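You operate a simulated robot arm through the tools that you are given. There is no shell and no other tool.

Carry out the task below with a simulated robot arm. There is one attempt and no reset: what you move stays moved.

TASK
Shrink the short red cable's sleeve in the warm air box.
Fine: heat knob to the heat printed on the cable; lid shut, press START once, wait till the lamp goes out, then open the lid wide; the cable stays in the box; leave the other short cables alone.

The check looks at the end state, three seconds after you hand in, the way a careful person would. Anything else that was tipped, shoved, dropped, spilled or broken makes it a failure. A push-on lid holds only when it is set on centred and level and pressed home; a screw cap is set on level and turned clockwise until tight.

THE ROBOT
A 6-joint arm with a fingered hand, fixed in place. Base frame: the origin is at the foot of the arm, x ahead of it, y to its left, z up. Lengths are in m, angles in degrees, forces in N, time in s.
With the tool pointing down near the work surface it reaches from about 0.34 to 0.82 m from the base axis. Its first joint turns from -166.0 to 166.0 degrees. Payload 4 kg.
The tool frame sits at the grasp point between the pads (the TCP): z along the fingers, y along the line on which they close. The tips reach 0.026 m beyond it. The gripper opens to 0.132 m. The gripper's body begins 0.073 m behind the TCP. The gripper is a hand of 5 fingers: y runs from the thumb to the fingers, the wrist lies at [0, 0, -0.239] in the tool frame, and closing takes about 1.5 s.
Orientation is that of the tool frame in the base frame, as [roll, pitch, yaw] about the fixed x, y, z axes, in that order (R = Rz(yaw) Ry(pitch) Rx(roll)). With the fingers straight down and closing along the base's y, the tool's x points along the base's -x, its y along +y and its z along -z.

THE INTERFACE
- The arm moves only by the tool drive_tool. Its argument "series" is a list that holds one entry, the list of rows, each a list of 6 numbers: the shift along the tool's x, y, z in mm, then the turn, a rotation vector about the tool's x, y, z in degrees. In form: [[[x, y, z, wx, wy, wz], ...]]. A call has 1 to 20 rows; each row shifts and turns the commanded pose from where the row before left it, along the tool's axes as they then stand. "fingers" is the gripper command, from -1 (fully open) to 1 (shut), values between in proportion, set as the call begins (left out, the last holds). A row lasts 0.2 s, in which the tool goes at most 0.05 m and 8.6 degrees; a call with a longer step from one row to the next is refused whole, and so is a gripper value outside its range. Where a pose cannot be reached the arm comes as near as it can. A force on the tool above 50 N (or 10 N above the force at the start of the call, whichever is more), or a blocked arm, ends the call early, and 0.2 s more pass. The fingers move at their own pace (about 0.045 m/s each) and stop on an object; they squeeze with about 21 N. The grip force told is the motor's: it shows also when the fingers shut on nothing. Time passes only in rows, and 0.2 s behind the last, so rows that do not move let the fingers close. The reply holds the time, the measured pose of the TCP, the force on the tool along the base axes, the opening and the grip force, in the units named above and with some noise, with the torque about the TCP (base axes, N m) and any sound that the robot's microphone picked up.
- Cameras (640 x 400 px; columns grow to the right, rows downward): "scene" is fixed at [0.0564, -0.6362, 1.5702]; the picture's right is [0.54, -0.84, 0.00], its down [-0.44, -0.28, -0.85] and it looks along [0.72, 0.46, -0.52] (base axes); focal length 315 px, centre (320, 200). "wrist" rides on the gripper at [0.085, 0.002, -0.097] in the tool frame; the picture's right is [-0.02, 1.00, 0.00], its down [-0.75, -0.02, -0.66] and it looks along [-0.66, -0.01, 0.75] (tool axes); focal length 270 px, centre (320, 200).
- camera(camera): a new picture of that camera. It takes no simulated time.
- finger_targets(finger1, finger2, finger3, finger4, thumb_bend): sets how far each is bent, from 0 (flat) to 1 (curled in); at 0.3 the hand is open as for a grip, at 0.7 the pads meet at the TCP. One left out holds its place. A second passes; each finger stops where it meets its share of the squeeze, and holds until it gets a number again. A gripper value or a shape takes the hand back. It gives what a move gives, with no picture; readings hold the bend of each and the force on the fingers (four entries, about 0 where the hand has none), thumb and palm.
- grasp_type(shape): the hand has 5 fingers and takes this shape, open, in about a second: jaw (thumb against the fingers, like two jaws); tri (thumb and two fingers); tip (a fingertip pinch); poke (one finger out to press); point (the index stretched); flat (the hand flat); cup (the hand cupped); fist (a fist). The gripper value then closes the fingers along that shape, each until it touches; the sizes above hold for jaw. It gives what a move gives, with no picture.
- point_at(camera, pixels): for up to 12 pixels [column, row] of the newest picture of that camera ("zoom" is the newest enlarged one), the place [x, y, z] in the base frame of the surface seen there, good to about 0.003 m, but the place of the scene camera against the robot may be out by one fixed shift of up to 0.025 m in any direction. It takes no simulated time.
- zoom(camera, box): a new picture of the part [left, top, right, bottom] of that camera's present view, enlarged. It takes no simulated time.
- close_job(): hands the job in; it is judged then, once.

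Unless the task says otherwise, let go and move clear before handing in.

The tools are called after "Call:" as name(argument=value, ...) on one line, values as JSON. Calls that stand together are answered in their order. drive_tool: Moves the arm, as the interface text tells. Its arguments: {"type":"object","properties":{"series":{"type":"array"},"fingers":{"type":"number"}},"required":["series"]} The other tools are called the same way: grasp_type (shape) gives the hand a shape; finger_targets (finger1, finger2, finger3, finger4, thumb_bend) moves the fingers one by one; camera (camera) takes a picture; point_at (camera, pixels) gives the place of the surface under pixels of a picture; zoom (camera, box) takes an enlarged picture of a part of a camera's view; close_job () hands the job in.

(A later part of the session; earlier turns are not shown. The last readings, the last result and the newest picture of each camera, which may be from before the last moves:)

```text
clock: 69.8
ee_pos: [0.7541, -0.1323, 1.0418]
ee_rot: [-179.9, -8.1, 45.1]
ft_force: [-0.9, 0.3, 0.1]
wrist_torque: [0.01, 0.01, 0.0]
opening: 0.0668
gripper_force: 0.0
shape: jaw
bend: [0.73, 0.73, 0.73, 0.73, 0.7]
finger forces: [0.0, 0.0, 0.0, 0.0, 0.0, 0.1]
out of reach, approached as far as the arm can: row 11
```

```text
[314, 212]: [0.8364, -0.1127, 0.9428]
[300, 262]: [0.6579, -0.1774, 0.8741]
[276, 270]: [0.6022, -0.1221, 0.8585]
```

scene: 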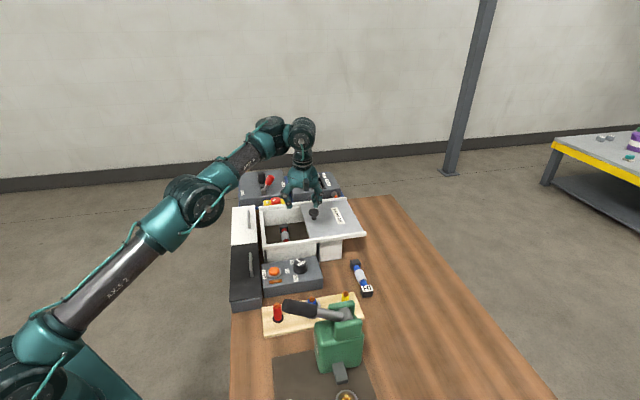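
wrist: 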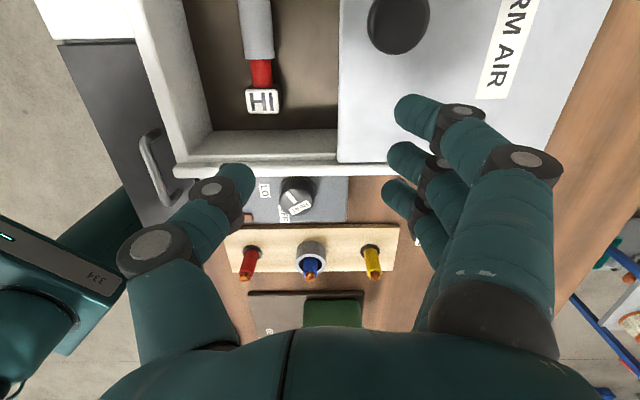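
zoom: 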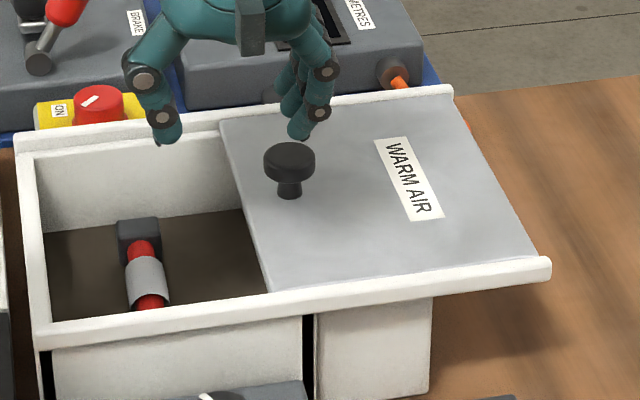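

The lid knob is at about u 0.676, v 0.510, top z 0.95. The thumb suits pushing it shut best, so it should be on the +u side: I'll retract, level out, and turn the hand 180° counter-clockwise.

Call:
drive_tool(series=[[[0, 0, 0, 0, -4.1, 0], [0, 0, 0, 0, -4, 0], [-40, 0, 0, 0, 0, 0], [-40, 0, 0, 0, 0, 0], [0, 0, 0, 0, 0, -8.2], [0, 0, 0, 0, 0, -8.2], [0, 0, 0, 0, 0, -8.2], [0, 0, 0, 0, 0, -8.2], [0, 0, 0, 0, 0, -8.2], [0, 0, 0, 0, 0, -8.2], [0, 0, 0, 0, 0, -8.2], [0, 0, 0, 0, 0, -8.2], [0, 0, 0, 0, 0, -8.2], [0, 0, 0, 0, 0, -8.2], [0, 0, 0, 0, 0, -8.2], [0, 0, 0, 0, 0, 0]]])

Call:
camera(camera="scene")

```text
clock: 73.2
ee_pos: [0.6992, -0.1931, 1.0429]
ee_rot: [-180.0, 0.0, 135.3]
ft_force: [-0.1, 0.6, 0.6]
wrist_torque: [0.0, 0.02, 0.02]
opening: 0.0668
gripper_force: 0.1
shape: jaw
bend: [0.73, 0.73, 0.73, 0.73, 0.7]
finger forces: [0.0, 0.1, 0.0, 0.0, 0.0, 0.0]
out of reach, approached as far as the arm can: row 2
```

```text
taken
```

scene: 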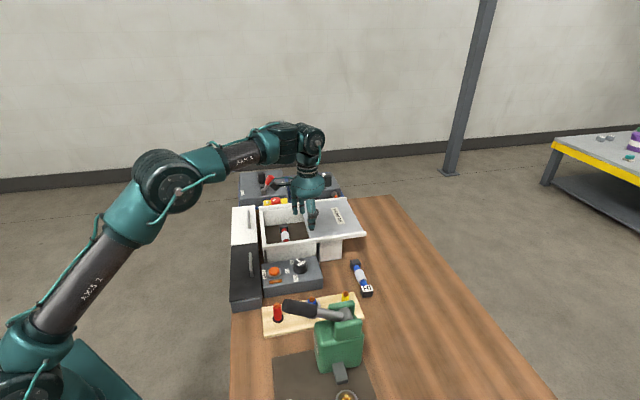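

Good so far (yaw 135°). I'll complete the other 90°.

Call:
drive_tool(series=[[[0, 0, 0, 0, 0, -8.15], [0, 0, 0, 0, 0, -8.15], [0, 0, 0, 0, 0, -8.15], [0, 0, 0, 0, 0, -8.15], [0, 0, 0, 0, 0, -8.15], [0, 0, 0, 0, 0, -8.15], [0, 0, 0, 0, 0, -8.15], [0, 0, 0, 0, 0, -8.15], [0, 0, 0, 0, 0, -8.15], [0, 0, 0, 0, 0, -8.15], [0, 0, 0, 0, 0, -8.15], [0, 0, 0, 0, 0, 0]]])

Call:
camera(camera="wrist")

```text
clock: 75.8
ee_pos: [0.6999, -0.1921, 1.0422]
ee_rot: [180.0, -0.1, -135.1]
ft_force: [-0.1, -0.1, 0.5]
wrist_torque: [0.0, 0.01, -0.02]
opening: 0.0667
gripper_force: 0.0
shape: jaw
bend: [0.73, 0.73, 0.73, 0.73, 0.7]
finger forces: [0.0, 0.0, 0.0, 0.0, 0.0, 0.0]
```

```text
taken
```

wrist: 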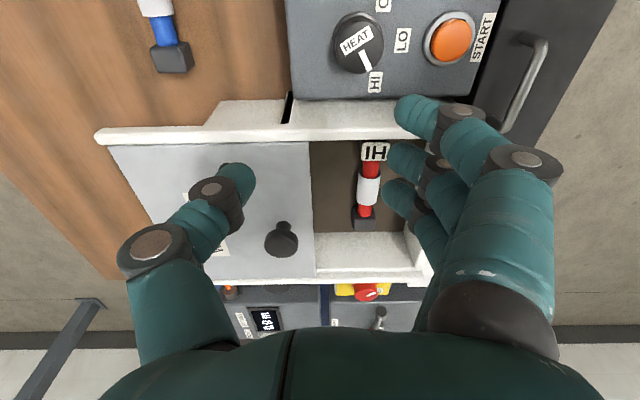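

The view is good: the knob points at HI and the cable is in the box. I'll re-measure the lid knob at (282,243), then tilt 18° outward.

Call:
point_at(camera="wrist", pixels=[[282, 240], [266, 242], [298, 242], [282, 256], [283, 226], [314, 200], [340, 200], [310, 270]])

Call:
drive_tool(series=[[[0, 0, 0, 0, -6, 0], [0, 0, 0, 0, -6, 0], [0, 0, 0, 0, -6, 0], [0, 0, 0, 0, 0, 0]]])

Call:
camera(camera="wrist")

```text
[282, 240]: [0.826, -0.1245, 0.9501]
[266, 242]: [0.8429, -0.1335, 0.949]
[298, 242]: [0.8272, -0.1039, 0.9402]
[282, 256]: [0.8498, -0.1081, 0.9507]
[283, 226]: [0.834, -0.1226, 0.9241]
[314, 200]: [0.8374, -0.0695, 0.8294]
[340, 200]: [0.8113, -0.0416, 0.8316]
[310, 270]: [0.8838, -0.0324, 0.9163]
```

```text
clock: 76.8
ee_pos: [0.7, -0.1915, 1.0406]
ee_rot: [179.9, 18.1, -135.2]
ft_force: [0.0, -0.3, -0.2]
wrist_torque: [0.02, 0.0, -0.01]
opening: 0.0667
gripper_force: 0.0
shape: jaw
bend: [0.73, 0.73, 0.73, 0.73, 0.7]
finger forces: [0.1, 0.0, 0.0, 0.1, 0.1, 0.1]
```

```text
taken
```

wrist: 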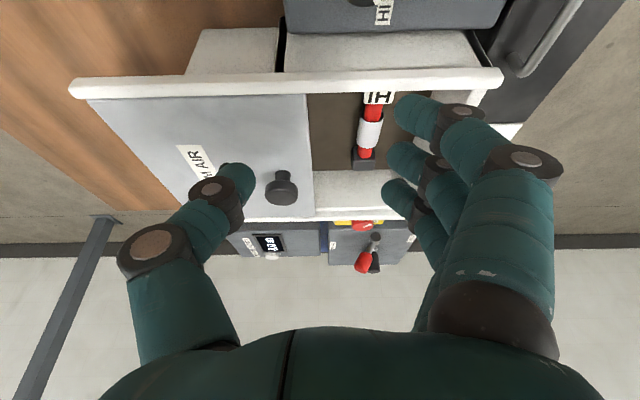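

The lid knob is confirmed at u 0.674, v 0.510. I'll lower to z 0.97 in front of the box and slide the straddling hand forward over the rail toward the knob.

Call:
drive_tool(series=[[[10.9, -16.5, 33.6, 0, 0, 0], [10.9, -16.5, 33.6, 0, 0, 0], [-28.7, 0, 9.3, 0, 0, 0], [-28.7, 0, 9.3, 0, 0, 0], [-28.7, 0, 9.3, 0, 0, 0], [0, 0, 0, 0, 0, 0]]])

Call:
camera(camera="wrist")

Call:
zoom(camera="scene", box=[240, 150, 390, 270])

```text
clock: 78.2
ee_pos: [0.7804, -0.1559, 0.9688]
ee_rot: [179.9, 17.9, -135.2]
ft_force: [-0.5, -0.5, 0.3]
wrist_torque: [0.0, 0.04, 0.01]
opening: 0.0667
gripper_force: 0.1
shape: jaw
bend: [0.73, 0.73, 0.73, 0.73, 0.7]
finger forces: [0.0, 0.1, 0.1, 0.0, 0.1, 0.0]
out of reach, approached as far as the arm can: row 5
```

```text
taken
```

wrist: 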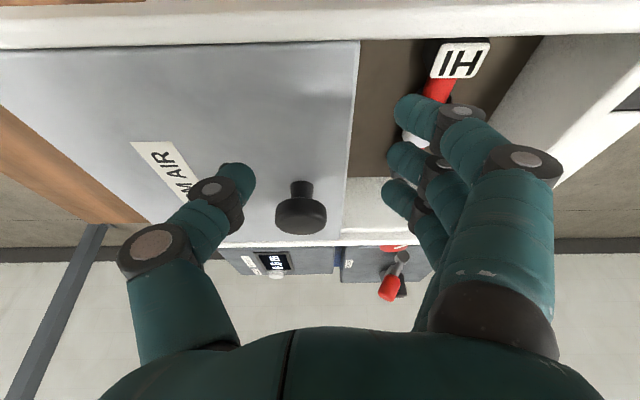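

```text
3.33 times, centred on (315, 210) of scene
```

zoom: 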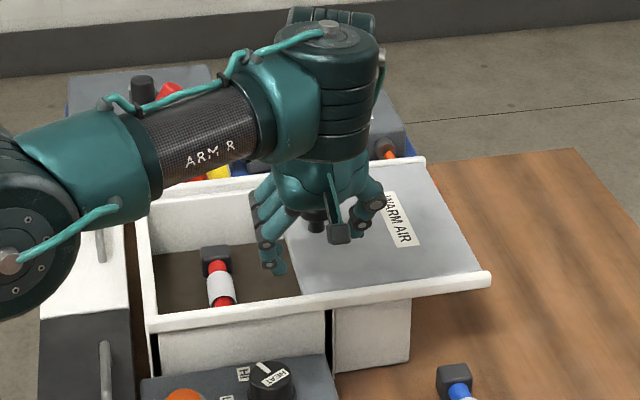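

The arm hit its reach limit at v≈0.44. I'll look at the whole posture.

Call:
camera(camera="scene")

Call:
point_at(camera="scene", pixels=[[218, 230], [245, 200], [270, 182], [310, 170], [150, 270], [60, 340], [30, 365], [195, 235]])

```text
taken
```

scene: 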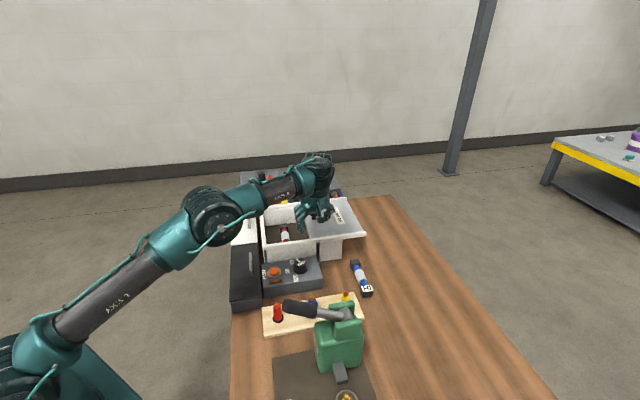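

```text
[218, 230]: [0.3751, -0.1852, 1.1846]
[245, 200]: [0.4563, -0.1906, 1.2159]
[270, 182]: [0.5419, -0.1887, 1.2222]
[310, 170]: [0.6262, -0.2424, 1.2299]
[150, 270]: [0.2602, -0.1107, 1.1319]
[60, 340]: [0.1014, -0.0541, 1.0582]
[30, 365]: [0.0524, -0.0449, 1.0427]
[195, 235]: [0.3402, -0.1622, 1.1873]
```

The arm is nearly straight, so this approach runs out of reach. A better way is yaw 45°, where the index finger sits 36 mm further out and with the hand fully open can push the lid knob from its far side. I'll back out the way I came and level.

Call:
drive_tool(series=[[[28.7, 0, -9.3, 0, 0, 0], [28.7, 0, -9.3, 0, 0, 0], [28.7, 0, -9.3, 0, 0, 0], [-10.9, 0, -33.6, 0, 0, 0], [-10.9, 16, -33.6, 0, 0, 0], [0, 0, 0, 0, 6, 0], [0, 0, 0, 0, 6, 0], [0, 0, 0, 0, 5.9, 0], [0, 0, 0, 0, 0, 0]]])

Call:
drive_tool(series=[[[0, 0, 0, 0, 0, 8.2], [0, 0, 0, 0, 0, 8.2], [0, 0, 0, 0, 0, 8.2], [0, 0, 0, 0, 0, 8.2], [0, 0, 0, 0, 0, 8.2], [0, 0, 0, 0, 0, 8.2], [0, 0, 0, 0, 0, 8.2], [0, 0, 0, 0, 0, 8.2], [0, 0, 0, 0, 0, 8.2], [0, 0, 0, 0, 0, 8.2], [0, 0, 0, 0, 0, 8.2], [0, 0, 0, 0, 0, 0]]])

Call:
drive_tool(series=[[[0, 0, 0, 0, 0, 8.2], [0, 0, 0, 0, 0, 8.2], [0, 0, 0, 0, 0, 8.2], [0, 0, 0, 0, 0, 8.2], [0, 0, 0, 0, 0, 8.2], [0, 0, 0, 0, 0, 8.2], [0, 0, 0, 0, 0, 8.2], [0, 0, 0, 0, 0, 8.2], [0, 0, 0, 0, 0, 8.2], [0, 0, 0, 0, 0, 8.2], [0, 0, 0, 0, 0, 7.6], [0, 0, 0, 0, 0, 0]]])

Call:
camera(camera="scene")

```text
clock: 80.2
ee_pos: [0.7063, -0.2082, 1.0396]
ee_rot: [180.0, 0.0, -135.2]
ft_force: [0.2, 0.6, -0.2]
wrist_torque: [0.01, -0.02, 0.0]
opening: 0.0669
gripper_force: 0.1
shape: jaw
bend: [0.73, 0.73, 0.73, 0.73, 0.7]
finger forces: [0.0, 0.0, 0.1, 0.0, 0.0, 0.0]
```

```text
clock: 82.8
ee_pos: [0.7064, -0.2083, 1.0389]
ee_rot: [179.9, -0.1, 134.4]
ft_force: [-0.2, -0.7, -0.7]
wrist_torque: [0.01, -0.02, -0.02]
opening: 0.0669
gripper_force: 0.1
shape: jaw
bend: [0.73, 0.73, 0.73, 0.73, 0.7]
finger forces: [0.0, 0.0, 0.1, 0.0, 0.0, 0.0]
```

```text
clock: 85.4
ee_pos: [0.705, -0.2082, 1.0391]
ee_rot: [-179.9, 0.1, 44.9]
ft_force: [-0.4, -0.1, 0.2]
wrist_torque: [-0.02, 0.0, -0.02]
opening: 0.0667
gripper_force: 0.1
shape: jaw
bend: [0.73, 0.73, 0.73, 0.73, 0.7]
finger forces: [0.0, 0.0, 0.1, 0.1, 0.0, 0.0]
```

```text
taken
```

scene: 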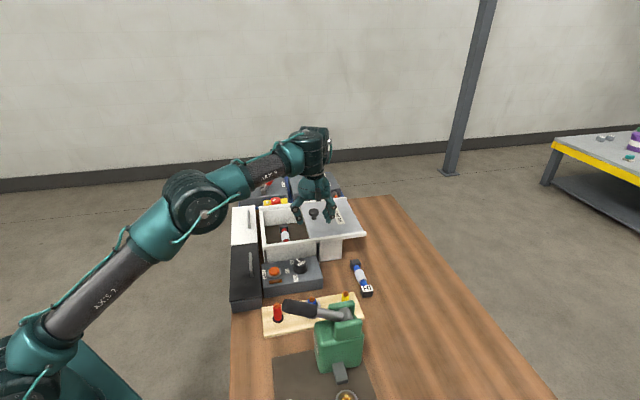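

The out-of-reach event flipped the wrist again (less reach). I'll repeat the earlier manoeuvre: retreat and turn clockwise past the wrist's limit so it flips back.

Call:
drive_tool(series=[[[-27, -38, -32, 0, 0, 0], [-27, -38, -32, 0, 0, 0], [0, 0, 0, 0, 0, 8], [0, 0, 0, 0, 0, 8], [0, 0, 0, 0, 0, 8], [0, 0, 0, 0, 0, 8], [0, 0, 0, 0, 0, 8], [0, 0, 0, 0, 0, 8], [0, 0, 0, 0, 0, 8], [0, 0, 0, 0, 0, 8], [0, 0, 0, 0, 0, 0]]])

Call:
camera(camera="scene")

```text
refused: row 1 steps farther than a row can; nothing moved
```

```text
taken
```

scene: 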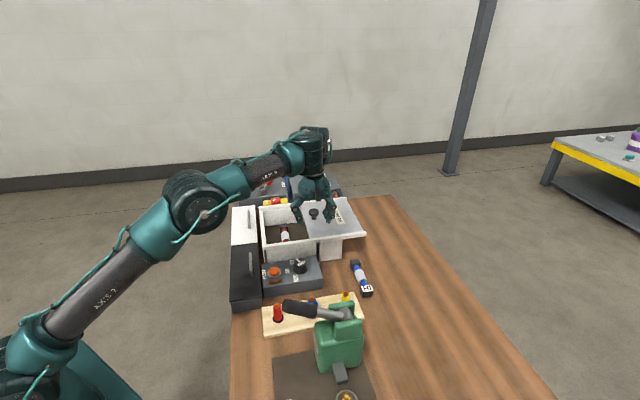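

That step was too long for one row; I'll split it.

Call:
drive_tool(series=[[[-18, -25.3, -21.3, 0, 0, 0], [-18, -25.3, -21.3, 0, 0, 0], [-18, -25.3, -21.3, 0, 0, 0], [0, 0, 0, 0, 0, 8], [0, 0, 0, 0, 0, 8], [0, 0, 0, 0, 0, 8], [0, 0, 0, 0, 0, 8], [0, 0, 0, 0, 0, 8], [0, 0, 0, 0, 0, 8], [0, 0, 0, 0, 0, 8], [0, 0, 0, 0, 0, 8], [0, 0, 0, 0, 0, 0]]])

Call:
camera(camera="scene")

```text
clock: 88.0
ee_pos: [0.6137, -0.1936, 1.1036]
ee_rot: [-180.0, 0.1, -19.1]
ft_force: [0.2, 0.1, -0.6]
wrist_torque: [0.01, 0.0, -0.01]
opening: 0.0665
gripper_force: 0.1
shape: jaw
bend: [0.73, 0.73, 0.73, 0.73, 0.7]
finger forces: [0.0, 0.0, 0.0, 0.0, 0.0, 0.1]
```

```text
taken
```

scene: 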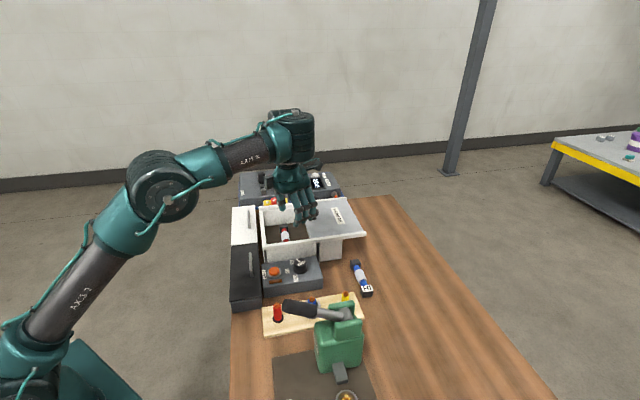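

As before at this point (same flipped posture, yaw -19°), so I'll continue turning to trigger the flip back.

Call:
drive_tool(series=[[[0, 0, 0, 0, 0, 8], [0, 0, 0, 0, 0, 8], [0, 0, 0, 0, 0, 8], [0, 0, 0, 0, 0, 8], [0, 0, 0, 0, 0, 8], [0, 0, 0, 0, 0, 8], [0, 0, 0, 0, 0, 8], [0, 0, 0, 0, 0, 0]]])

Call:
camera(camera="scene")

```text
clock: 89.8
ee_pos: [0.6342, -0.2008, 1.1256]
ee_rot: [179.9, 0.6, -75.1]
ft_force: [0.0, 0.1, 0.2]
wrist_torque: [-0.01, -0.03, -0.01]
opening: 0.0669
gripper_force: 0.1
shape: jaw
bend: [0.73, 0.73, 0.73, 0.73, 0.7]
finger forces: [0.0, 0.0, 0.0, 0.0, 0.0, 0.1]
out of reach, approached as far as the arm can: row 2, 3, 4, 5, 6
```

```text
taken
```

scene: 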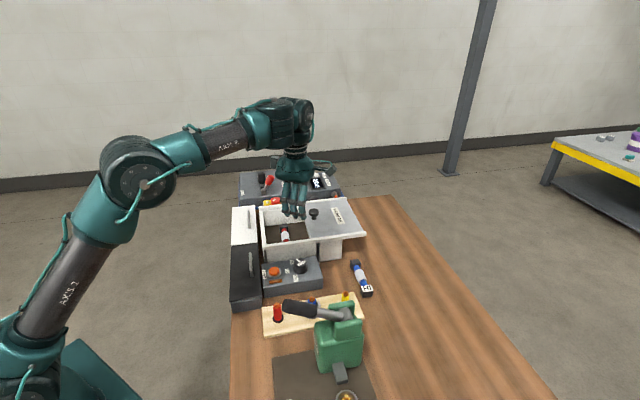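

Back in the good configuration. I'll turn to yaw 45° with the hand fully open.

Call:
drive_tool(series=[[[0, 0, 0, 0, 0, -8], [0, 0, 0, 0, 0, -8], [0, 0, 0, 0, 0, -8], [0, 0, 0, 0, 0, -8], [0, 0, 0, 0, 0, -8], [0, 0, 0, 0, 0, -8], [0, 0, 0, 0, 0, -8], [0, 0, 0, 0, 0, -8], [0, 0, 0, 0, 0, -8], [0, 0, 0, 0, 0, -8], [0, 0, 0, 0, 0, -8], [0, 0, 0, 0, 0, -8], [0, 0, 0, 0, 0, -8], [0, 0, 0, 0, 0, -8], [0, 0, 0, 0, 0, -8], [0, 0, 35, 0, 0, 0], [0, 0, 35, 0, 0, 0], [0, 0, 0, 0, 0, 0]]], fingers=-1)

Call:
camera(camera="wrist")

Call:
camera(camera="scene")

```text
clock: 93.6
ee_pos: [0.6391, -0.2029, 1.0594]
ee_rot: [-179.6, 0.0, 45.0]
ft_force: [-0.5, 0.0, 0.2]
wrist_torque: [0.02, 0.0, -0.01]
opening: 0.1317
gripper_force: 0.1
shape: jaw
bend: [0.3, 0.3, 0.3, 0.3, 0.3]
finger forces: [0.0, 0.0, 0.0, 0.0, 0.1, 0.1]
out of reach, approached as far as the arm can: row 17
```

```text
taken
```

wrist: 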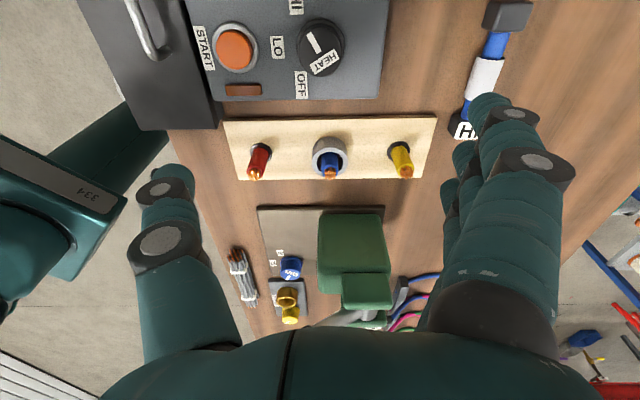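

```text
taken
```

scene: 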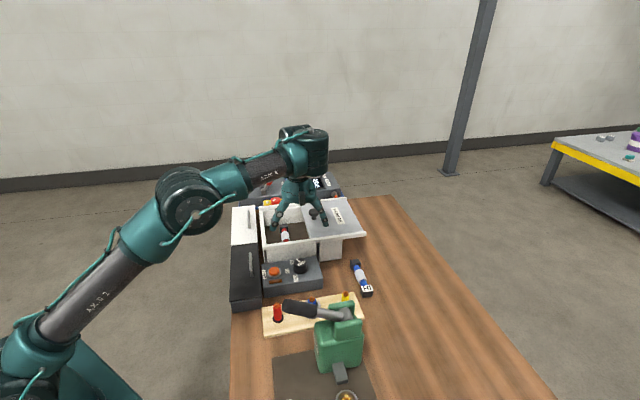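

It slipped back to the flipped wrist while turning at that height. I'll repeat, this time moving over the knob and down (as in the first success) before turning back.

Call:
drive_tool(series=[[[-5.5, -12.2, -22, 0, 0, 0], [-5.5, -12.2, -22, 0, 0, 0], [0, 0, 0, 0, 0, 8], [0, 0, 0, 0, 0, 8], [0, 0, 0, 0, 0, 8], [0, 0, 0, 0, 0, 8], [0, 0, 0, 0, 0, 8], [0, 0, 0, 0, 0, 8], [0, 0, 0, 0, 0, 8], [0, 0, 0, 0, 0, 8], [0, 0, 0, 0, 0, 8], [0, 0, 0, 0, 0, 8], [0, 0, 0, 0, 0, 8], [0, 0, 0, 0, 0, 8], [0, 0, 0, 0, 0, 8], [0, 0, 0, 0, 0, 8], [0, 0, 0, 0, 0, 8], [0, 0, 0, 0, 0, 0]]], fingers=0)

Call:
camera(camera="scene")

```text
clock: 97.4
ee_pos: [0.6322, -0.203, 1.1253]
ee_rot: [179.9, 0.6, -75.0]
ft_force: [-0.4, 0.2, 0.1]
wrist_torque: [-0.01, -0.03, 0.01]
opening: 0.067
gripper_force: 0.1
shape: jaw
bend: [0.73, 0.73, 0.73, 0.73, 0.7]
finger forces: [0.0, 0.0, 0.1, 0.0, 0.0, 0.1]
out of reach, approached as far as the arm can: row 12, 13, 14, 15, 16
```

```text
taken
```

scene: 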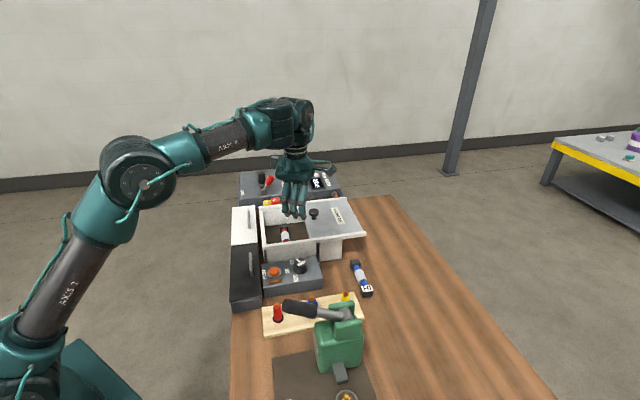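

Same state as the first success. I'll now move over the knob and down to z≈1.0 before turning back.

Call:
drive_tool(series=[[[-9.8, -22.8, 0, 0, 0, 0], [0, 0, 40, 0, 0, 0], [0, 0, 40, 0, 0, 0], [0, 0, 40, 0, 0, 0], [0, 0, 0, 0, 0, 0]]])

Call:
drive_tool(series=[[[0, 0, 0, 0, 0, -8], [0, 0, 0, 0, 0, -8], [0, 0, 0, 0, 0, -8], [0, 0, 0, 0, 0, -8], [0, 0, 0, 0, 0, -8], [0, 0, 0, 0, 0, -8], [0, 0, 0, 0, 0, -8], [0, 0, 0, 0, 0, -8], [0, 0, 0, 0, 0, -8], [0, 0, 0, 0, 0, -8], [0, 0, 0, 0, 0, -8], [0, 0, 0, 0, 0, -8], [0, 0, 0, 0, 0, -8], [0, 0, 0, 0, 0, -8], [0, 0, 0, 0, 0, -8], [0, 0, 0, 0, 0, 0]]])

Call:
camera(camera="scene")

```text
clock: 98.6
ee_pos: [0.6518, -0.1859, 1.0037]
ee_rot: [180.0, 0.1, -74.9]
ft_force: [-0.3, 0.0, 0.2]
wrist_torque: [0.02, -0.01, -0.01]
opening: 0.0665
gripper_force: 0.1
shape: jaw
bend: [0.73, 0.73, 0.73, 0.73, 0.7]
finger forces: [0.0, 0.0, 0.1, 0.1, 0.0, 0.0]
```

```text
clock: 102.0
ee_pos: [0.6491, -0.1855, 1.0043]
ee_rot: [-179.9, 0.0, 45.1]
ft_force: [0.5, -0.4, -0.5]
wrist_torque: [0.01, -0.03, -0.02]
opening: 0.0666
gripper_force: 0.2
shape: jaw
bend: [0.73, 0.73, 0.73, 0.73, 0.7]
finger forces: [0.0, 0.0, 0.1, 0.1, 0.0, 0.0]
```

```text
taken
```

scene: 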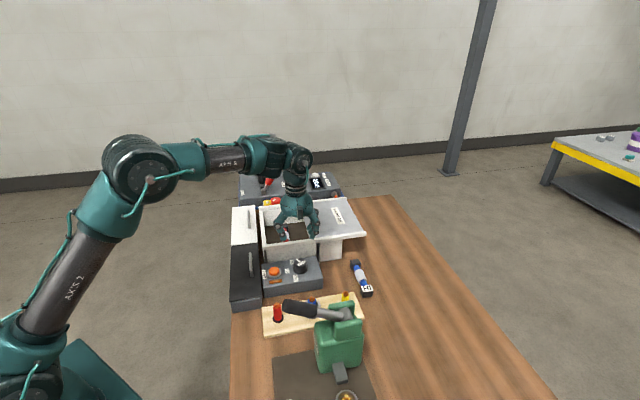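

Now the good configuration holds at yaw 45° with the elbow well bent. I'll open fully, lower to z 0.96, and go toward the lid knob in steps.

Call:
drive_tool(series=[[[0, 0, 20, 0, 0, 0], [0, 22, 20, 0, 0, 0], [0, 22, 0, 0, 0, 0], [28, 0, 0, 0, 0, 0], [28, 0, 0, 0, 0, 0], [28, 0, 0, 0, 0, 0], [14, 0, 0, 0, 0, 0], [0, 0, 0, 0, 0, 0]]], fingers=-1)

Call:
camera(camera="wrist")

Call:
zoom(camera="scene", box=[240, 120, 400, 260])

```text
clock: 103.8
ee_pos: [0.7511, -0.1468, 0.9631]
ee_rot: [-179.9, 0.0, 45.0]
ft_force: [-1.4, -0.4, 0.3]
wrist_torque: [0.03, 0.01, 0.01]
opening: 0.1318
gripper_force: 0.0
shape: jaw
bend: [0.3, 0.3, 0.3, 0.3, 0.3]
finger forces: [0.0, 0.0, 0.1, 0.0, 0.0, 0.0]
```

```text
taken
```

wrist: 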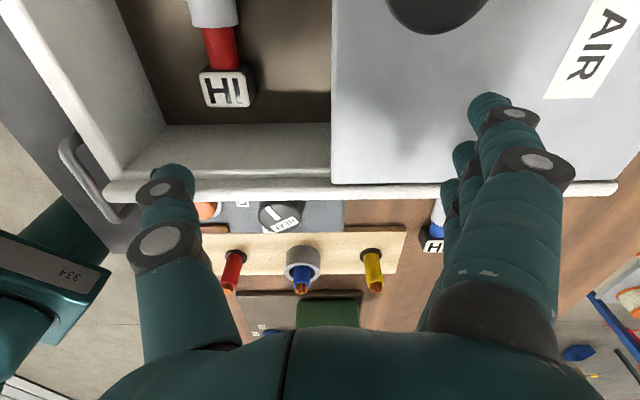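

```text
2.86 times, centred on (320, 190) of scene
```

zoom: 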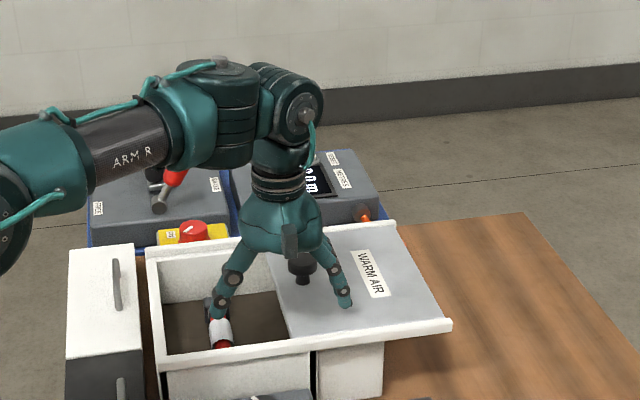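

All reachable. The index finger (490,108) must pass just to the right of the lid knob (437,10); I'll advance 30 mm more and look.

Call:
drive_tool(series=[[[15, 3, 0, 0, 0, 0], [15, 0, 0, 0, 0, 0], [0, 0, 0, 0, 0, 0]]])

Call:
camera(camera="wrist")

Call:
zoom(camera="scene", box=[240, 120, 400, 260])

```text
clock: 104.6
ee_pos: [0.7741, -0.1284, 0.9641]
ee_rot: [-179.9, -0.1, 45.0]
ft_force: [0.1, 0.3, 0.6]
wrist_torque: [0.01, 0.01, -0.01]
opening: 0.1318
gripper_force: 0.0
shape: jaw
bend: [0.3, 0.3, 0.3, 0.3, 0.3]
finger forces: [0.1, 0.1, 0.0, 0.0, 0.0, 0.1]
```

```text
taken
```

wrist: 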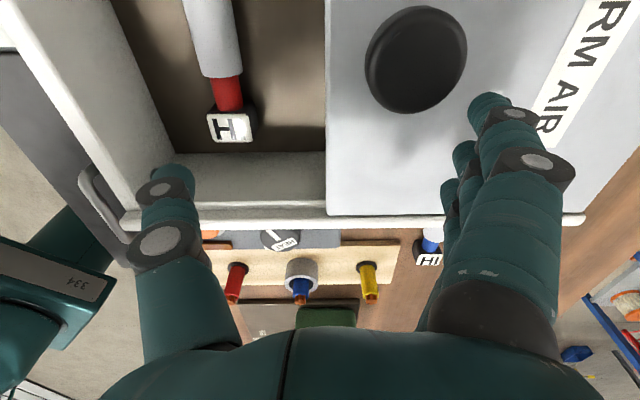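

```text
2.86 times, centred on (320, 190) of scene
```

zoom: 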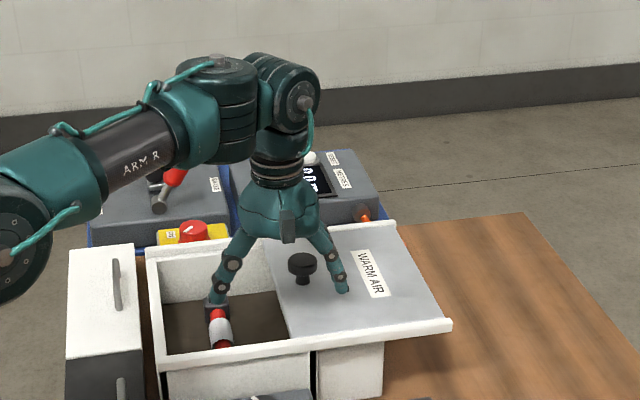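

Reachable so far. I'll lower 10 mm and advance 12 mm so the index finger sits beside the knob's middle.

Call:
drive_tool(series=[[[0, 0, 10, 0, 0, 0], [6, 0, 0, 0, 0, 0], [6, 0, 0, 0, 0, 0], [0, 0, 0, 0, 0, 0]]])

Call:
camera(camera="wrist")

```text
clock: 105.6
ee_pos: [0.7826, -0.1198, 0.9536]
ee_rot: [-179.9, 0.0, 45.0]
ft_force: [0.1, 0.4, 0.4]
wrist_torque: [0.02, -0.01, -0.01]
opening: 0.132
gripper_force: 0.1
shape: jaw
bend: [0.3, 0.3, 0.3, 0.3, 0.3]
finger forces: [0.1, 0.0, 0.1, 0.1, 0.1, 0.0]
```

```text
taken
```

wrist: 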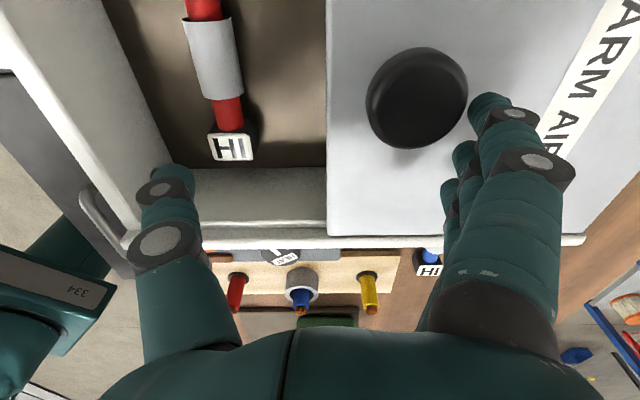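

The index finger (485,105) is now right beside the knob (418,98). I'll pull it toward -u (closing the lid), gently at first.

Call:
drive_tool(series=[[[0, -8, 0, 0, 0, 0], [0, -8, 0, 0, 0, 0], [0, -10, 0, 0, 0, 0], [0, -10, 0, 0, 0, 0], [0, -10, 0, 0, 0, 0], [0, 0, 0, 0, 0, 0]]])

Call:
camera(camera="wrist")

Call:
zoom(camera="scene", box=[240, 120, 400, 260])

```text
clock: 107.0
ee_pos: [0.7506, -0.0882, 0.9539]
ee_rot: [-179.9, 0.0, 45.0]
ft_force: [0.5, -0.5, -0.2]
wrist_torque: [-0.02, -0.05, -0.06]
opening: 0.1319
gripper_force: 0.0
shape: jaw
bend: [0.29, 0.3, 0.3, 0.3, 0.3]
finger forces: [0.5, 0.1, 0.0, 0.0, 0.0, 0.1]
```

```text
taken
```

wrist: 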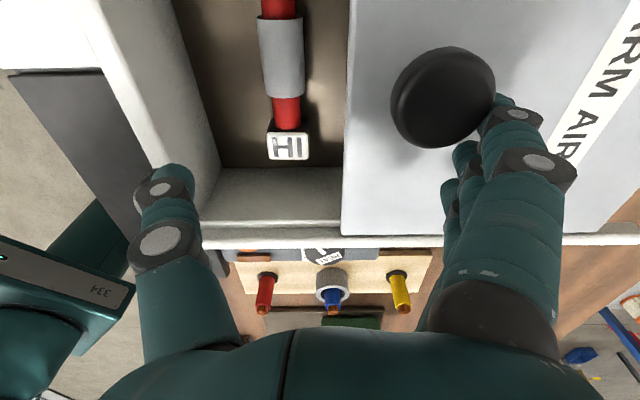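

```text
2.86 times, centred on (320, 190) of scene
```

zoom: 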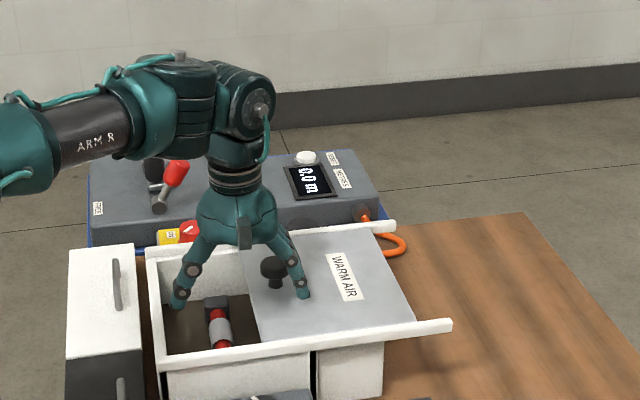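

The lid slides easily under the index finger. Before continuing, I'll check the height of the left cabinet's handle, which the thumb will pass over.

Call:
point_at(camera="scene", pixels=[[249, 213], [249, 222], [248, 228], [240, 215], [250, 252], [243, 240], [237, 205]])

Call:
point_at(camera="wrist", pixels=[[160, 60], [120, 100], [60, 90], [345, 150], [440, 95], [285, 60]])

```text
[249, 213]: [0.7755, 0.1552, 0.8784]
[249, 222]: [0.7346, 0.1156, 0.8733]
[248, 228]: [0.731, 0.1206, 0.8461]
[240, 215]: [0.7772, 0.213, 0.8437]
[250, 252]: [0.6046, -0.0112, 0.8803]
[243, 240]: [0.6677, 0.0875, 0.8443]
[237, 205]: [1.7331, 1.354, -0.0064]
```

```text
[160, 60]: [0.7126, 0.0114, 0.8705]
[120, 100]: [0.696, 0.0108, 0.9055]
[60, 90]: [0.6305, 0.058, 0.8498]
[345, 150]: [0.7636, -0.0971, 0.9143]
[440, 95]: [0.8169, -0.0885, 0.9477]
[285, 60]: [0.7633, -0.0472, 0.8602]
```

The handle (z≈0.88) is well below the thumb. I'll continue closing the lid by about 100 mm.

Call:
drive_tool(series=[[[0, -10, 0, 0, 0, 0], [0, -10, 0, 0, 0, 0], [0, -10, 0, 0, 0, 0], [0, -10, 0, 0, 0, 0], [0, -10, 0, 0, 0, 0], [0, -10, 0, 0, 0, 0], [0, -10, 0, 0, 0, 0], [0, -10, 0, 0, 0, 0], [0, -10, 0, 0, 0, 0], [0, -10, 0, 0, 0, 0], [0, 0, 0, 0, 0, 0]]])

Call:
camera(camera="wrist")

Call:
zoom(camera="scene", box=[240, 120, 400, 260])

```text
clock: 109.4
ee_pos: [0.6791, -0.0177, 0.9527]
ee_rot: [-179.8, 0.0, 45.0]
ft_force: [0.5, 0.1, 0.2]
wrist_torque: [0.0, -0.04, -0.03]
opening: 0.132
gripper_force: 0.1
shape: jaw
bend: [0.29, 0.3, 0.3, 0.3, 0.3]
finger forces: [0.7, 0.0, 0.1, 0.0, 0.0, 0.0]
```

```text
taken
```

wrist: 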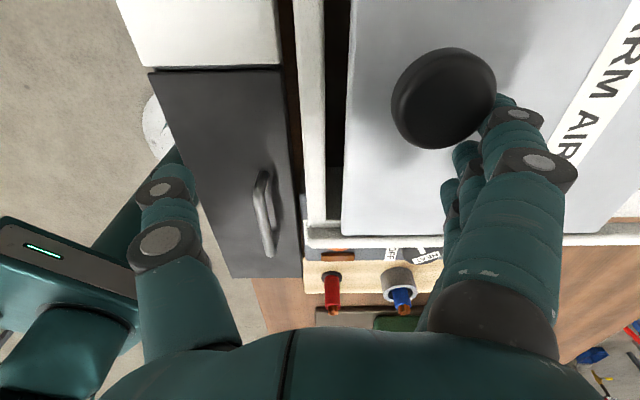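

```text
2.86 times, centred on (320, 190) of scene
```

zoom: 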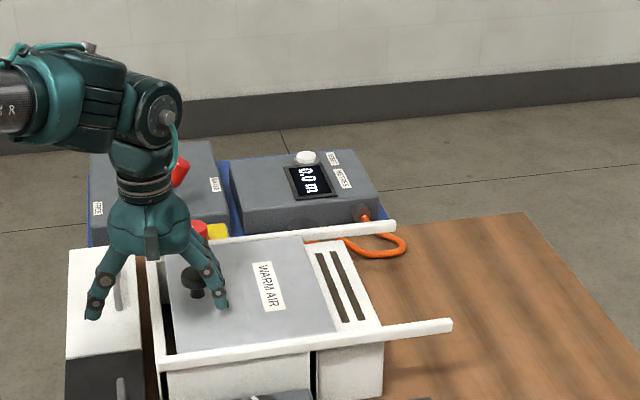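

About 20 mm gap remains between the lid edge (345) and the left wall (325). I'll close the rest slowly.

Call:
drive_tool(series=[[[0, -5, 0, 0, 0, 0], [0, -5, 0, 0, 0, 0], [0, -4, 0, 0, 0, 0], [0, -3, 0, 0, 0, 0], [0, 0, 0, 0, 0, 0]]])

Call:
camera(camera="wrist")

```text
clock: 110.6
ee_pos: [0.6677, -0.0064, 0.9541]
ee_rot: [-179.9, 0.0, 45.0]
ft_force: [0.1, 0.0, 0.0]
wrist_torque: [0.01, 0.03, 0.04]
opening: 0.132
gripper_force: 0.0
shape: jaw
bend: [0.3, 0.3, 0.3, 0.3, 0.3]
finger forces: [0.0, 0.1, 0.0, 0.0, 0.1, 0.0]
```

```text
taken
```

wrist: 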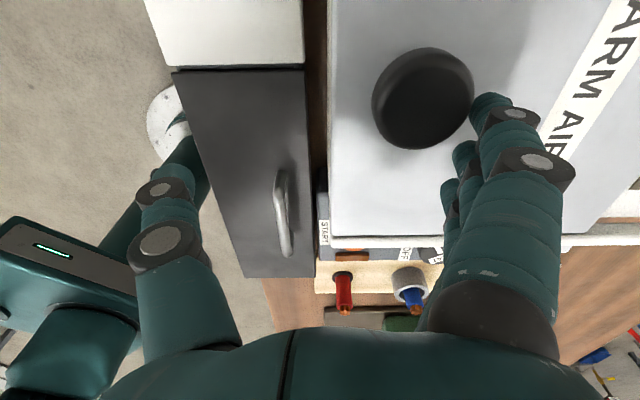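

The knob jumped ahead of the finger, as if the lid snapped shut. I'll check from the scene camera.

Call:
zoom(camera="scene", box=[220, 170, 380, 290])

Call:
point_at(camera="wrist", pixels=[[335, 60], [335, 150], [325, 60], [420, 100], [375, 100], [470, 95], [340, 225], [340, 237]])

```text
3.33 times, centred on (300, 230) of scene
```

zoom: 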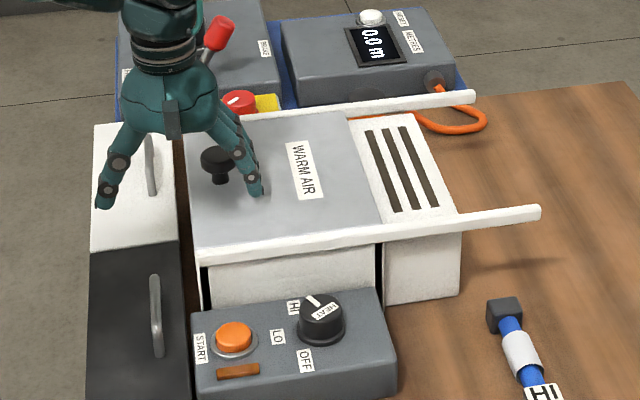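

```text
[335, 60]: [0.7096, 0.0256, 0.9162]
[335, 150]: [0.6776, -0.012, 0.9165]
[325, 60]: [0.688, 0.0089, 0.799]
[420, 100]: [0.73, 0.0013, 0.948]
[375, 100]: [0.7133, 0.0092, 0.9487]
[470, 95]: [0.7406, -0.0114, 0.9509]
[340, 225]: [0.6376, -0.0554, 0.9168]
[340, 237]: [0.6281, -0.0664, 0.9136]
```

The lid is shut: its left edge is at u≈0.485, over the left wall, and the heater grille is exposed on the right. I'll back off the knob, rise, retreat toward the panel, close the hand and turn to yaw -45° so the fingertips line up along u over START.

Call:
drive_tool(series=[[[0, 5, 0, 0, 0, 0], [0, 0, -30, 0, 0, 0], [0, 0, -30, 0, 0, 0], [-36, 8, 0, 0, 0, 0], [-36, 8, 0, 0, 0, 0], [-36, 8, 0, 0, 0, 0], [-38, 9, 0, 0, 0, 0], [0, 0, 0, 0, 0, 0]]])

Call:
drive_tool(series=[[[0, 0, 0, 0, 0, 8.2], [0, 0, 0, 0, 0, 8.2], [0, 0, 0, 0, 0, 8.2], [0, 0, 0, 0, 0, 8.2], [0, 0, 0, 0, 0, 8.2], [0, 0, 0, 0, 0, 8.2], [0, 0, 0, 0, 0, 8.2], [0, 0, 0, 0, 0, 8.2], [0, 0, 0, 0, 0, 8.2], [0, 0, 0, 0, 0, 8.2], [0, 0, 0, 0, 0, 8], [0, 0, 0, 0, 0, 0]]], fingers=1)

Call:
camera(camera="wrist")

Call:
camera(camera="scene")

```text
clock: 112.4
ee_pos: [0.5925, -0.1353, 1.0131]
ee_rot: [-179.9, -0.1, 45.1]
ft_force: [0.5, 0.5, 0.9]
wrist_torque: [-0.04, -0.02, 0.01]
opening: 0.1318
gripper_force: 0.1
shape: jaw
bend: [0.3, 0.3, 0.3, 0.3, 0.3]
finger forces: [0.0, 0.0, 0.0, 0.0, 0.1, 0.1]
```

```text
clock: 115.0
ee_pos: [0.5915, -0.1342, 1.0153]
ee_rot: [-180.0, 0.1, -45.1]
ft_force: [-0.3, -0.2, 0.7]
wrist_torque: [0.02, 0.0, 0.0]
opening: 0.0003
gripper_force: 20.8
shape: jaw
bend: [0.66, 0.61, 0.61, 0.66, 0.66]
finger forces: [0.1, 0.0, 0.1, 0.1, 0.0, 0.0]
```

```text
taken
```

wrist: 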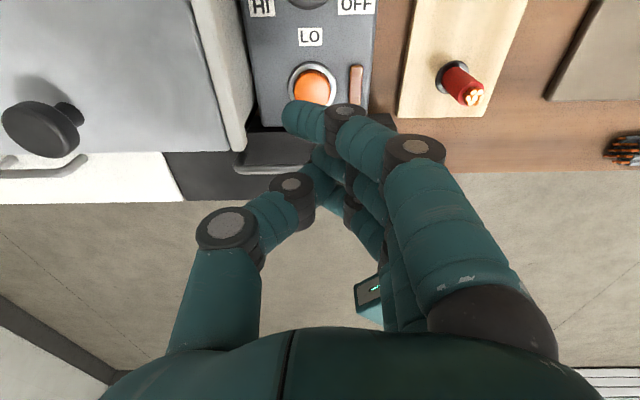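

```text
taken
```

scene: 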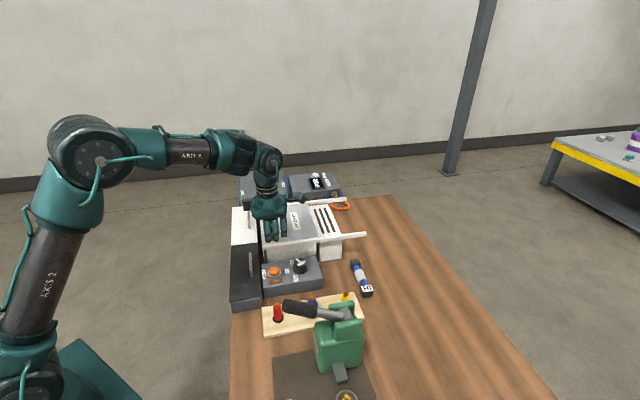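

The hand is closed over the START area. I'll measure START at (312,85) and its lamp at (357,82) once more.

Call:
point_at(camera="wrist", pixels=[[312, 85], [300, 78], [325, 80], [310, 70], [357, 80], [357, 100], [290, 85], [308, 37]])

Call:
zoom(camera="wrist", box=[220, 20, 420, 220])

```text
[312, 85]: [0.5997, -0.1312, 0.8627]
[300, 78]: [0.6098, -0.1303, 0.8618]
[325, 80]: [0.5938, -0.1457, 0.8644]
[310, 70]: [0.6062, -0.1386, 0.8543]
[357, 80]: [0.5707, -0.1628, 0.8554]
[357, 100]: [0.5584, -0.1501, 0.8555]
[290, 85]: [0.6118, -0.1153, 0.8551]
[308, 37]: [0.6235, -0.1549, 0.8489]
```

```text
2.00 times, centred on (320, 120) of wrist
```

zoom: 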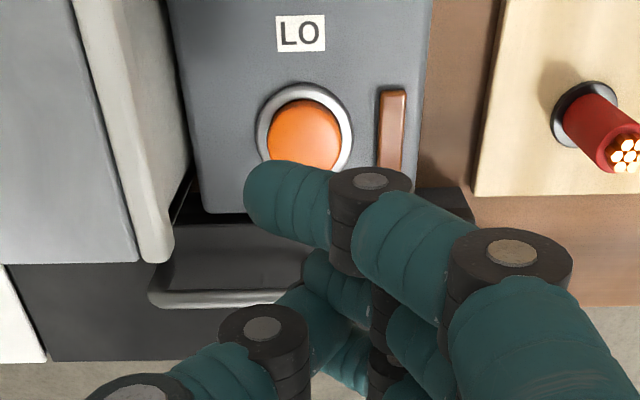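

START is centred at u 0.513, v 0.328. I'll align and descend to about 8 mm above it.

Call:
drive_tool(series=[[[0, -6, 0, 0, 0, 0], [0, 0, 30, 0, 0, 0], [0, 0, 30, 0, 0, 0], [0, 0, 30, 0, 0, 0], [0, 0, 24, 0, 0, 0], [0, 0, 0, 0, 0, 0]]])

Call:
camera(camera="wrist")

Call:
zoom(camera="scene", box=[240, 220, 330, 290])

```text
clock: 116.4
ee_pos: [0.5962, -0.1316, 0.8988]
ee_rot: [179.9, 0.1, -44.9]
ft_force: [0.7, -0.2, -0.7]
wrist_torque: [-0.01, 0.0, 0.01]
opening: 0.0
gripper_force: 21.2
shape: jaw
bend: [0.66, 0.61, 0.61, 0.66, 0.66]
finger forces: [0.1, 0.0, 0.0, 0.0, 0.0, 0.1]
```

```text
taken
```

wrist: 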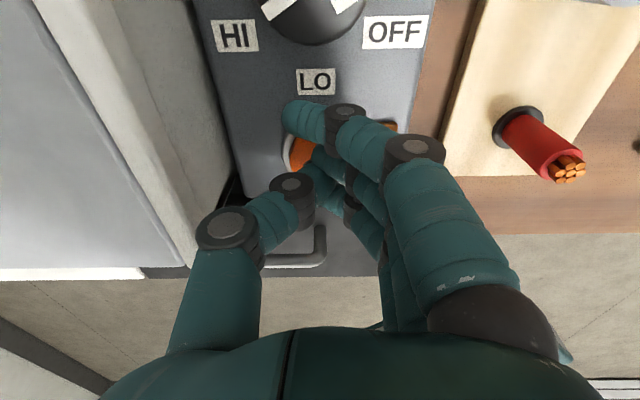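

```text
5.71 times, centred on (285, 255) of scene
```

zoom: 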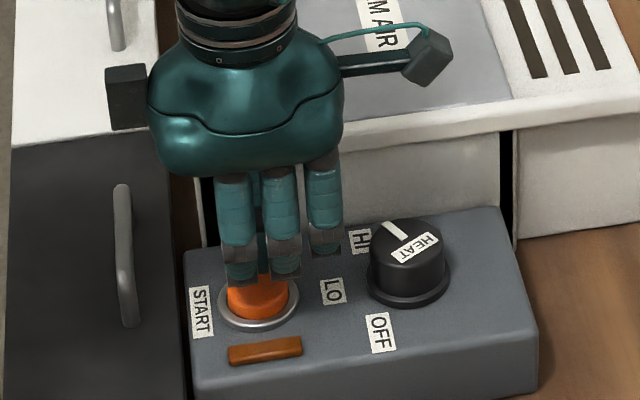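

The fingertips are right above START. I'll press in 2 mm steps and watch for force, sound and the lamp.

Call:
drive_tool(series=[[[0, 0, 2, 0, 0, 0], [0, 0, 2, 0, 0, 0], [0, 0, 2, 0, 0, 0], [0, 0, 0, 0, 0, 0]]])

Call:
zoom(camera="scene", box=[240, 220, 330, 290])

```text
clock: 117.4
ee_pos: [0.5952, -0.1306, 0.8934]
ee_rot: [179.9, 0.1, -45.1]
ft_force: [0.1, -0.2, 0.2]
wrist_torque: [0.01, -0.04, 0.03]
opening: 0.0001
gripper_force: 21.4
shape: jaw
bend: [0.66, 0.61, 0.61, 0.66, 0.66]
finger forces: [0.0, 0.1, 0.0, 0.1, 0.0, 0.0]
```

```text
5.71 times, centred on (285, 255) of scene
```

zoom: 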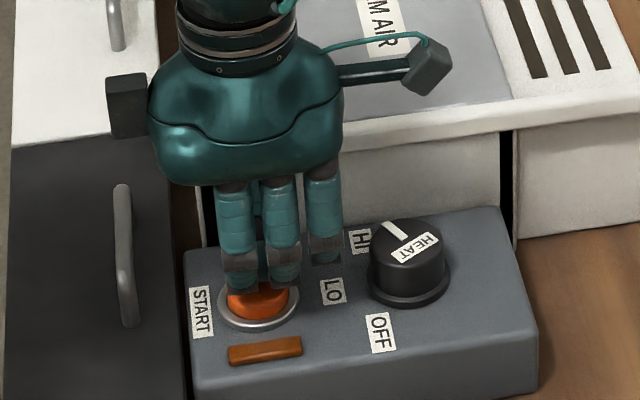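

Call:
drive_tool(series=[[[0, 0, 1.5, 0, 0, 0], [0, 0, 1.5, 0, 0, 0], [0, 0, 0, 0, 0, 0]]])

Call:
zoom(camera="scene", box=[240, 220, 330, 290])

```text
clock: 118.2
ee_pos: [0.5942, -0.1297, 0.8904]
ee_rot: [180.0, 0.1, -45.0]
ft_force: [1.6, 0.2, 1.7]
wrist_torque: [0.0, -0.04, -0.02]
opening: 0.0
gripper_force: 20.7
shape: jaw
bend: [0.66, 0.61, 0.61, 0.66, 0.66]
finger forces: [0.1, 0.0, 0.0, 0.1, 0.0, 0.0]
```

```text
5.71 times, centred on (285, 255) of scene
```

zoom: 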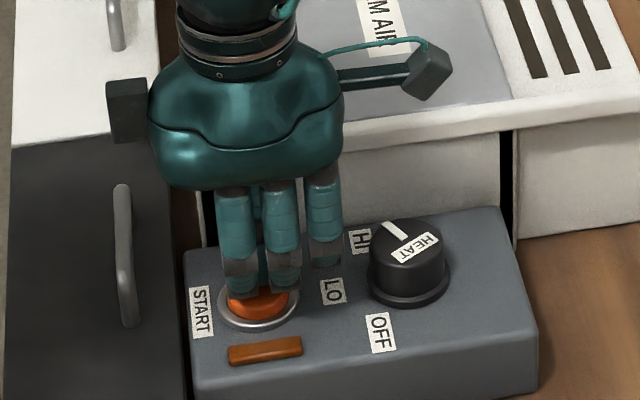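

Contact begins (1.7 N). I'll keep pressing steadily.

Call:
drive_tool(series=[[[0, 0, 1.5, 0, 0, 0], [0, 0, 1.5, 0, 0, 0], [0, 0, 0, 0, 0, 0]]])

Call:
zoom(camera="scene", box=[240, 220, 330, 290])

```text
clock: 119.0
ee_pos: [0.5958, -0.1314, 0.8876]
ee_rot: [180.0, 0.1, -44.9]
ft_force: [-0.2, 0.3, 2.0]
wrist_torque: [-0.05, 0.02, 0.01]
opening: 0.0
gripper_force: 21.0
shape: jaw
bend: [0.66, 0.61, 0.61, 0.66, 0.66]
finger forces: [0.0, 0.0, 0.0, 0.0, 0.0, 0.1]
heard: click
```

```text
5.71 times, centred on (285, 255) of scene
```

zoom: 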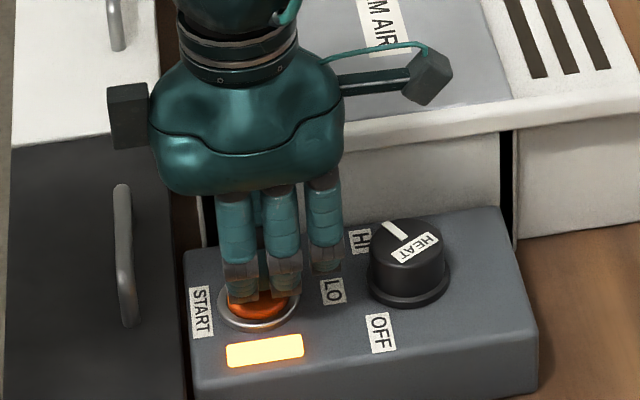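

A click, and the lamp is lit. I'll lift straight off the button, turn back to yaw 45° up high, and wait for the lamp.

Call:
drive_tool(series=[[[0, 0, -10, 0, 0, 0], [0, 0, -35, 0, 0, 0], [0, 0, -35, 0, 0, 0], [0, 0, -35, 0, 0, 0], [0, 0, 0, 0, 0, -8.2], [0, 0, 0, 0, 0, -8.2], [0, 0, 0, 0, 0, -8.2], [0, 0, 0, 0, 0, -8.2], [0, 0, 0, 0, 0, -8.2], [0, 0, 0, 0, 0, -8.2], [0, 0, 0, 0, 0, -8.2], [0, 0, 0, 0, 0, -8.2], [0, 0, 0, 0, 0, -8.2], [0, 0, 0, 0, 0, -8.2], [0, 0, 0, 0, 0, -8], [0, 0, 0, 0, 0, 0]]])

Call:
camera(camera="scene")

Call:
zoom(camera="scene", box=[240, 190, 360, 290])

```text
clock: 122.4
ee_pos: [0.5958, -0.131, 1.0028]
ee_rot: [-179.9, 0.0, 45.1]
ft_force: [1.2, 0.1, -0.2]
wrist_torque: [0.0, -0.02, 0.02]
opening: 0.0
gripper_force: 21.0
shape: jaw
bend: [0.66, 0.61, 0.61, 0.66, 0.66]
finger forces: [0.0, 0.0, 0.0, 0.0, 0.0, 0.0]
```

```text
taken
```

scene: 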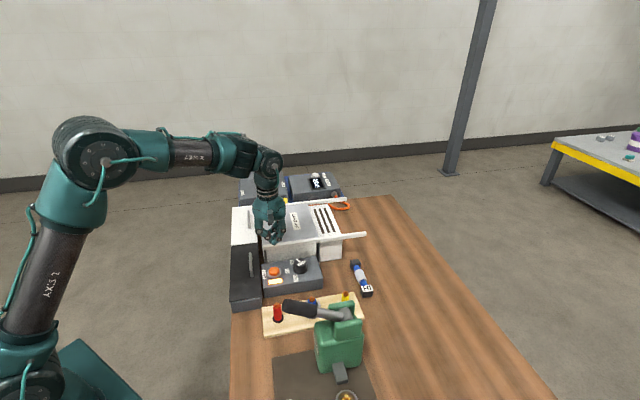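

```text
4.00 times, centred on (300, 240) of scene
```

zoom: 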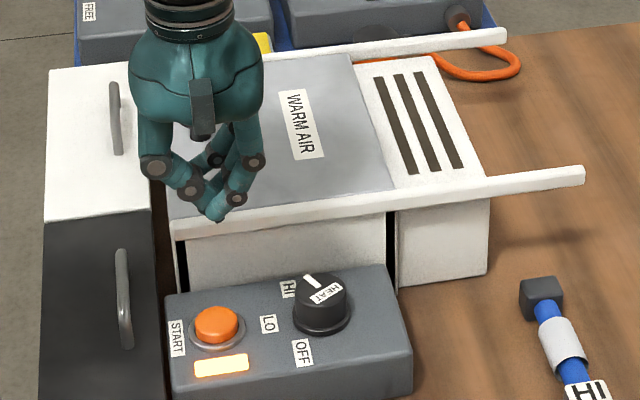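

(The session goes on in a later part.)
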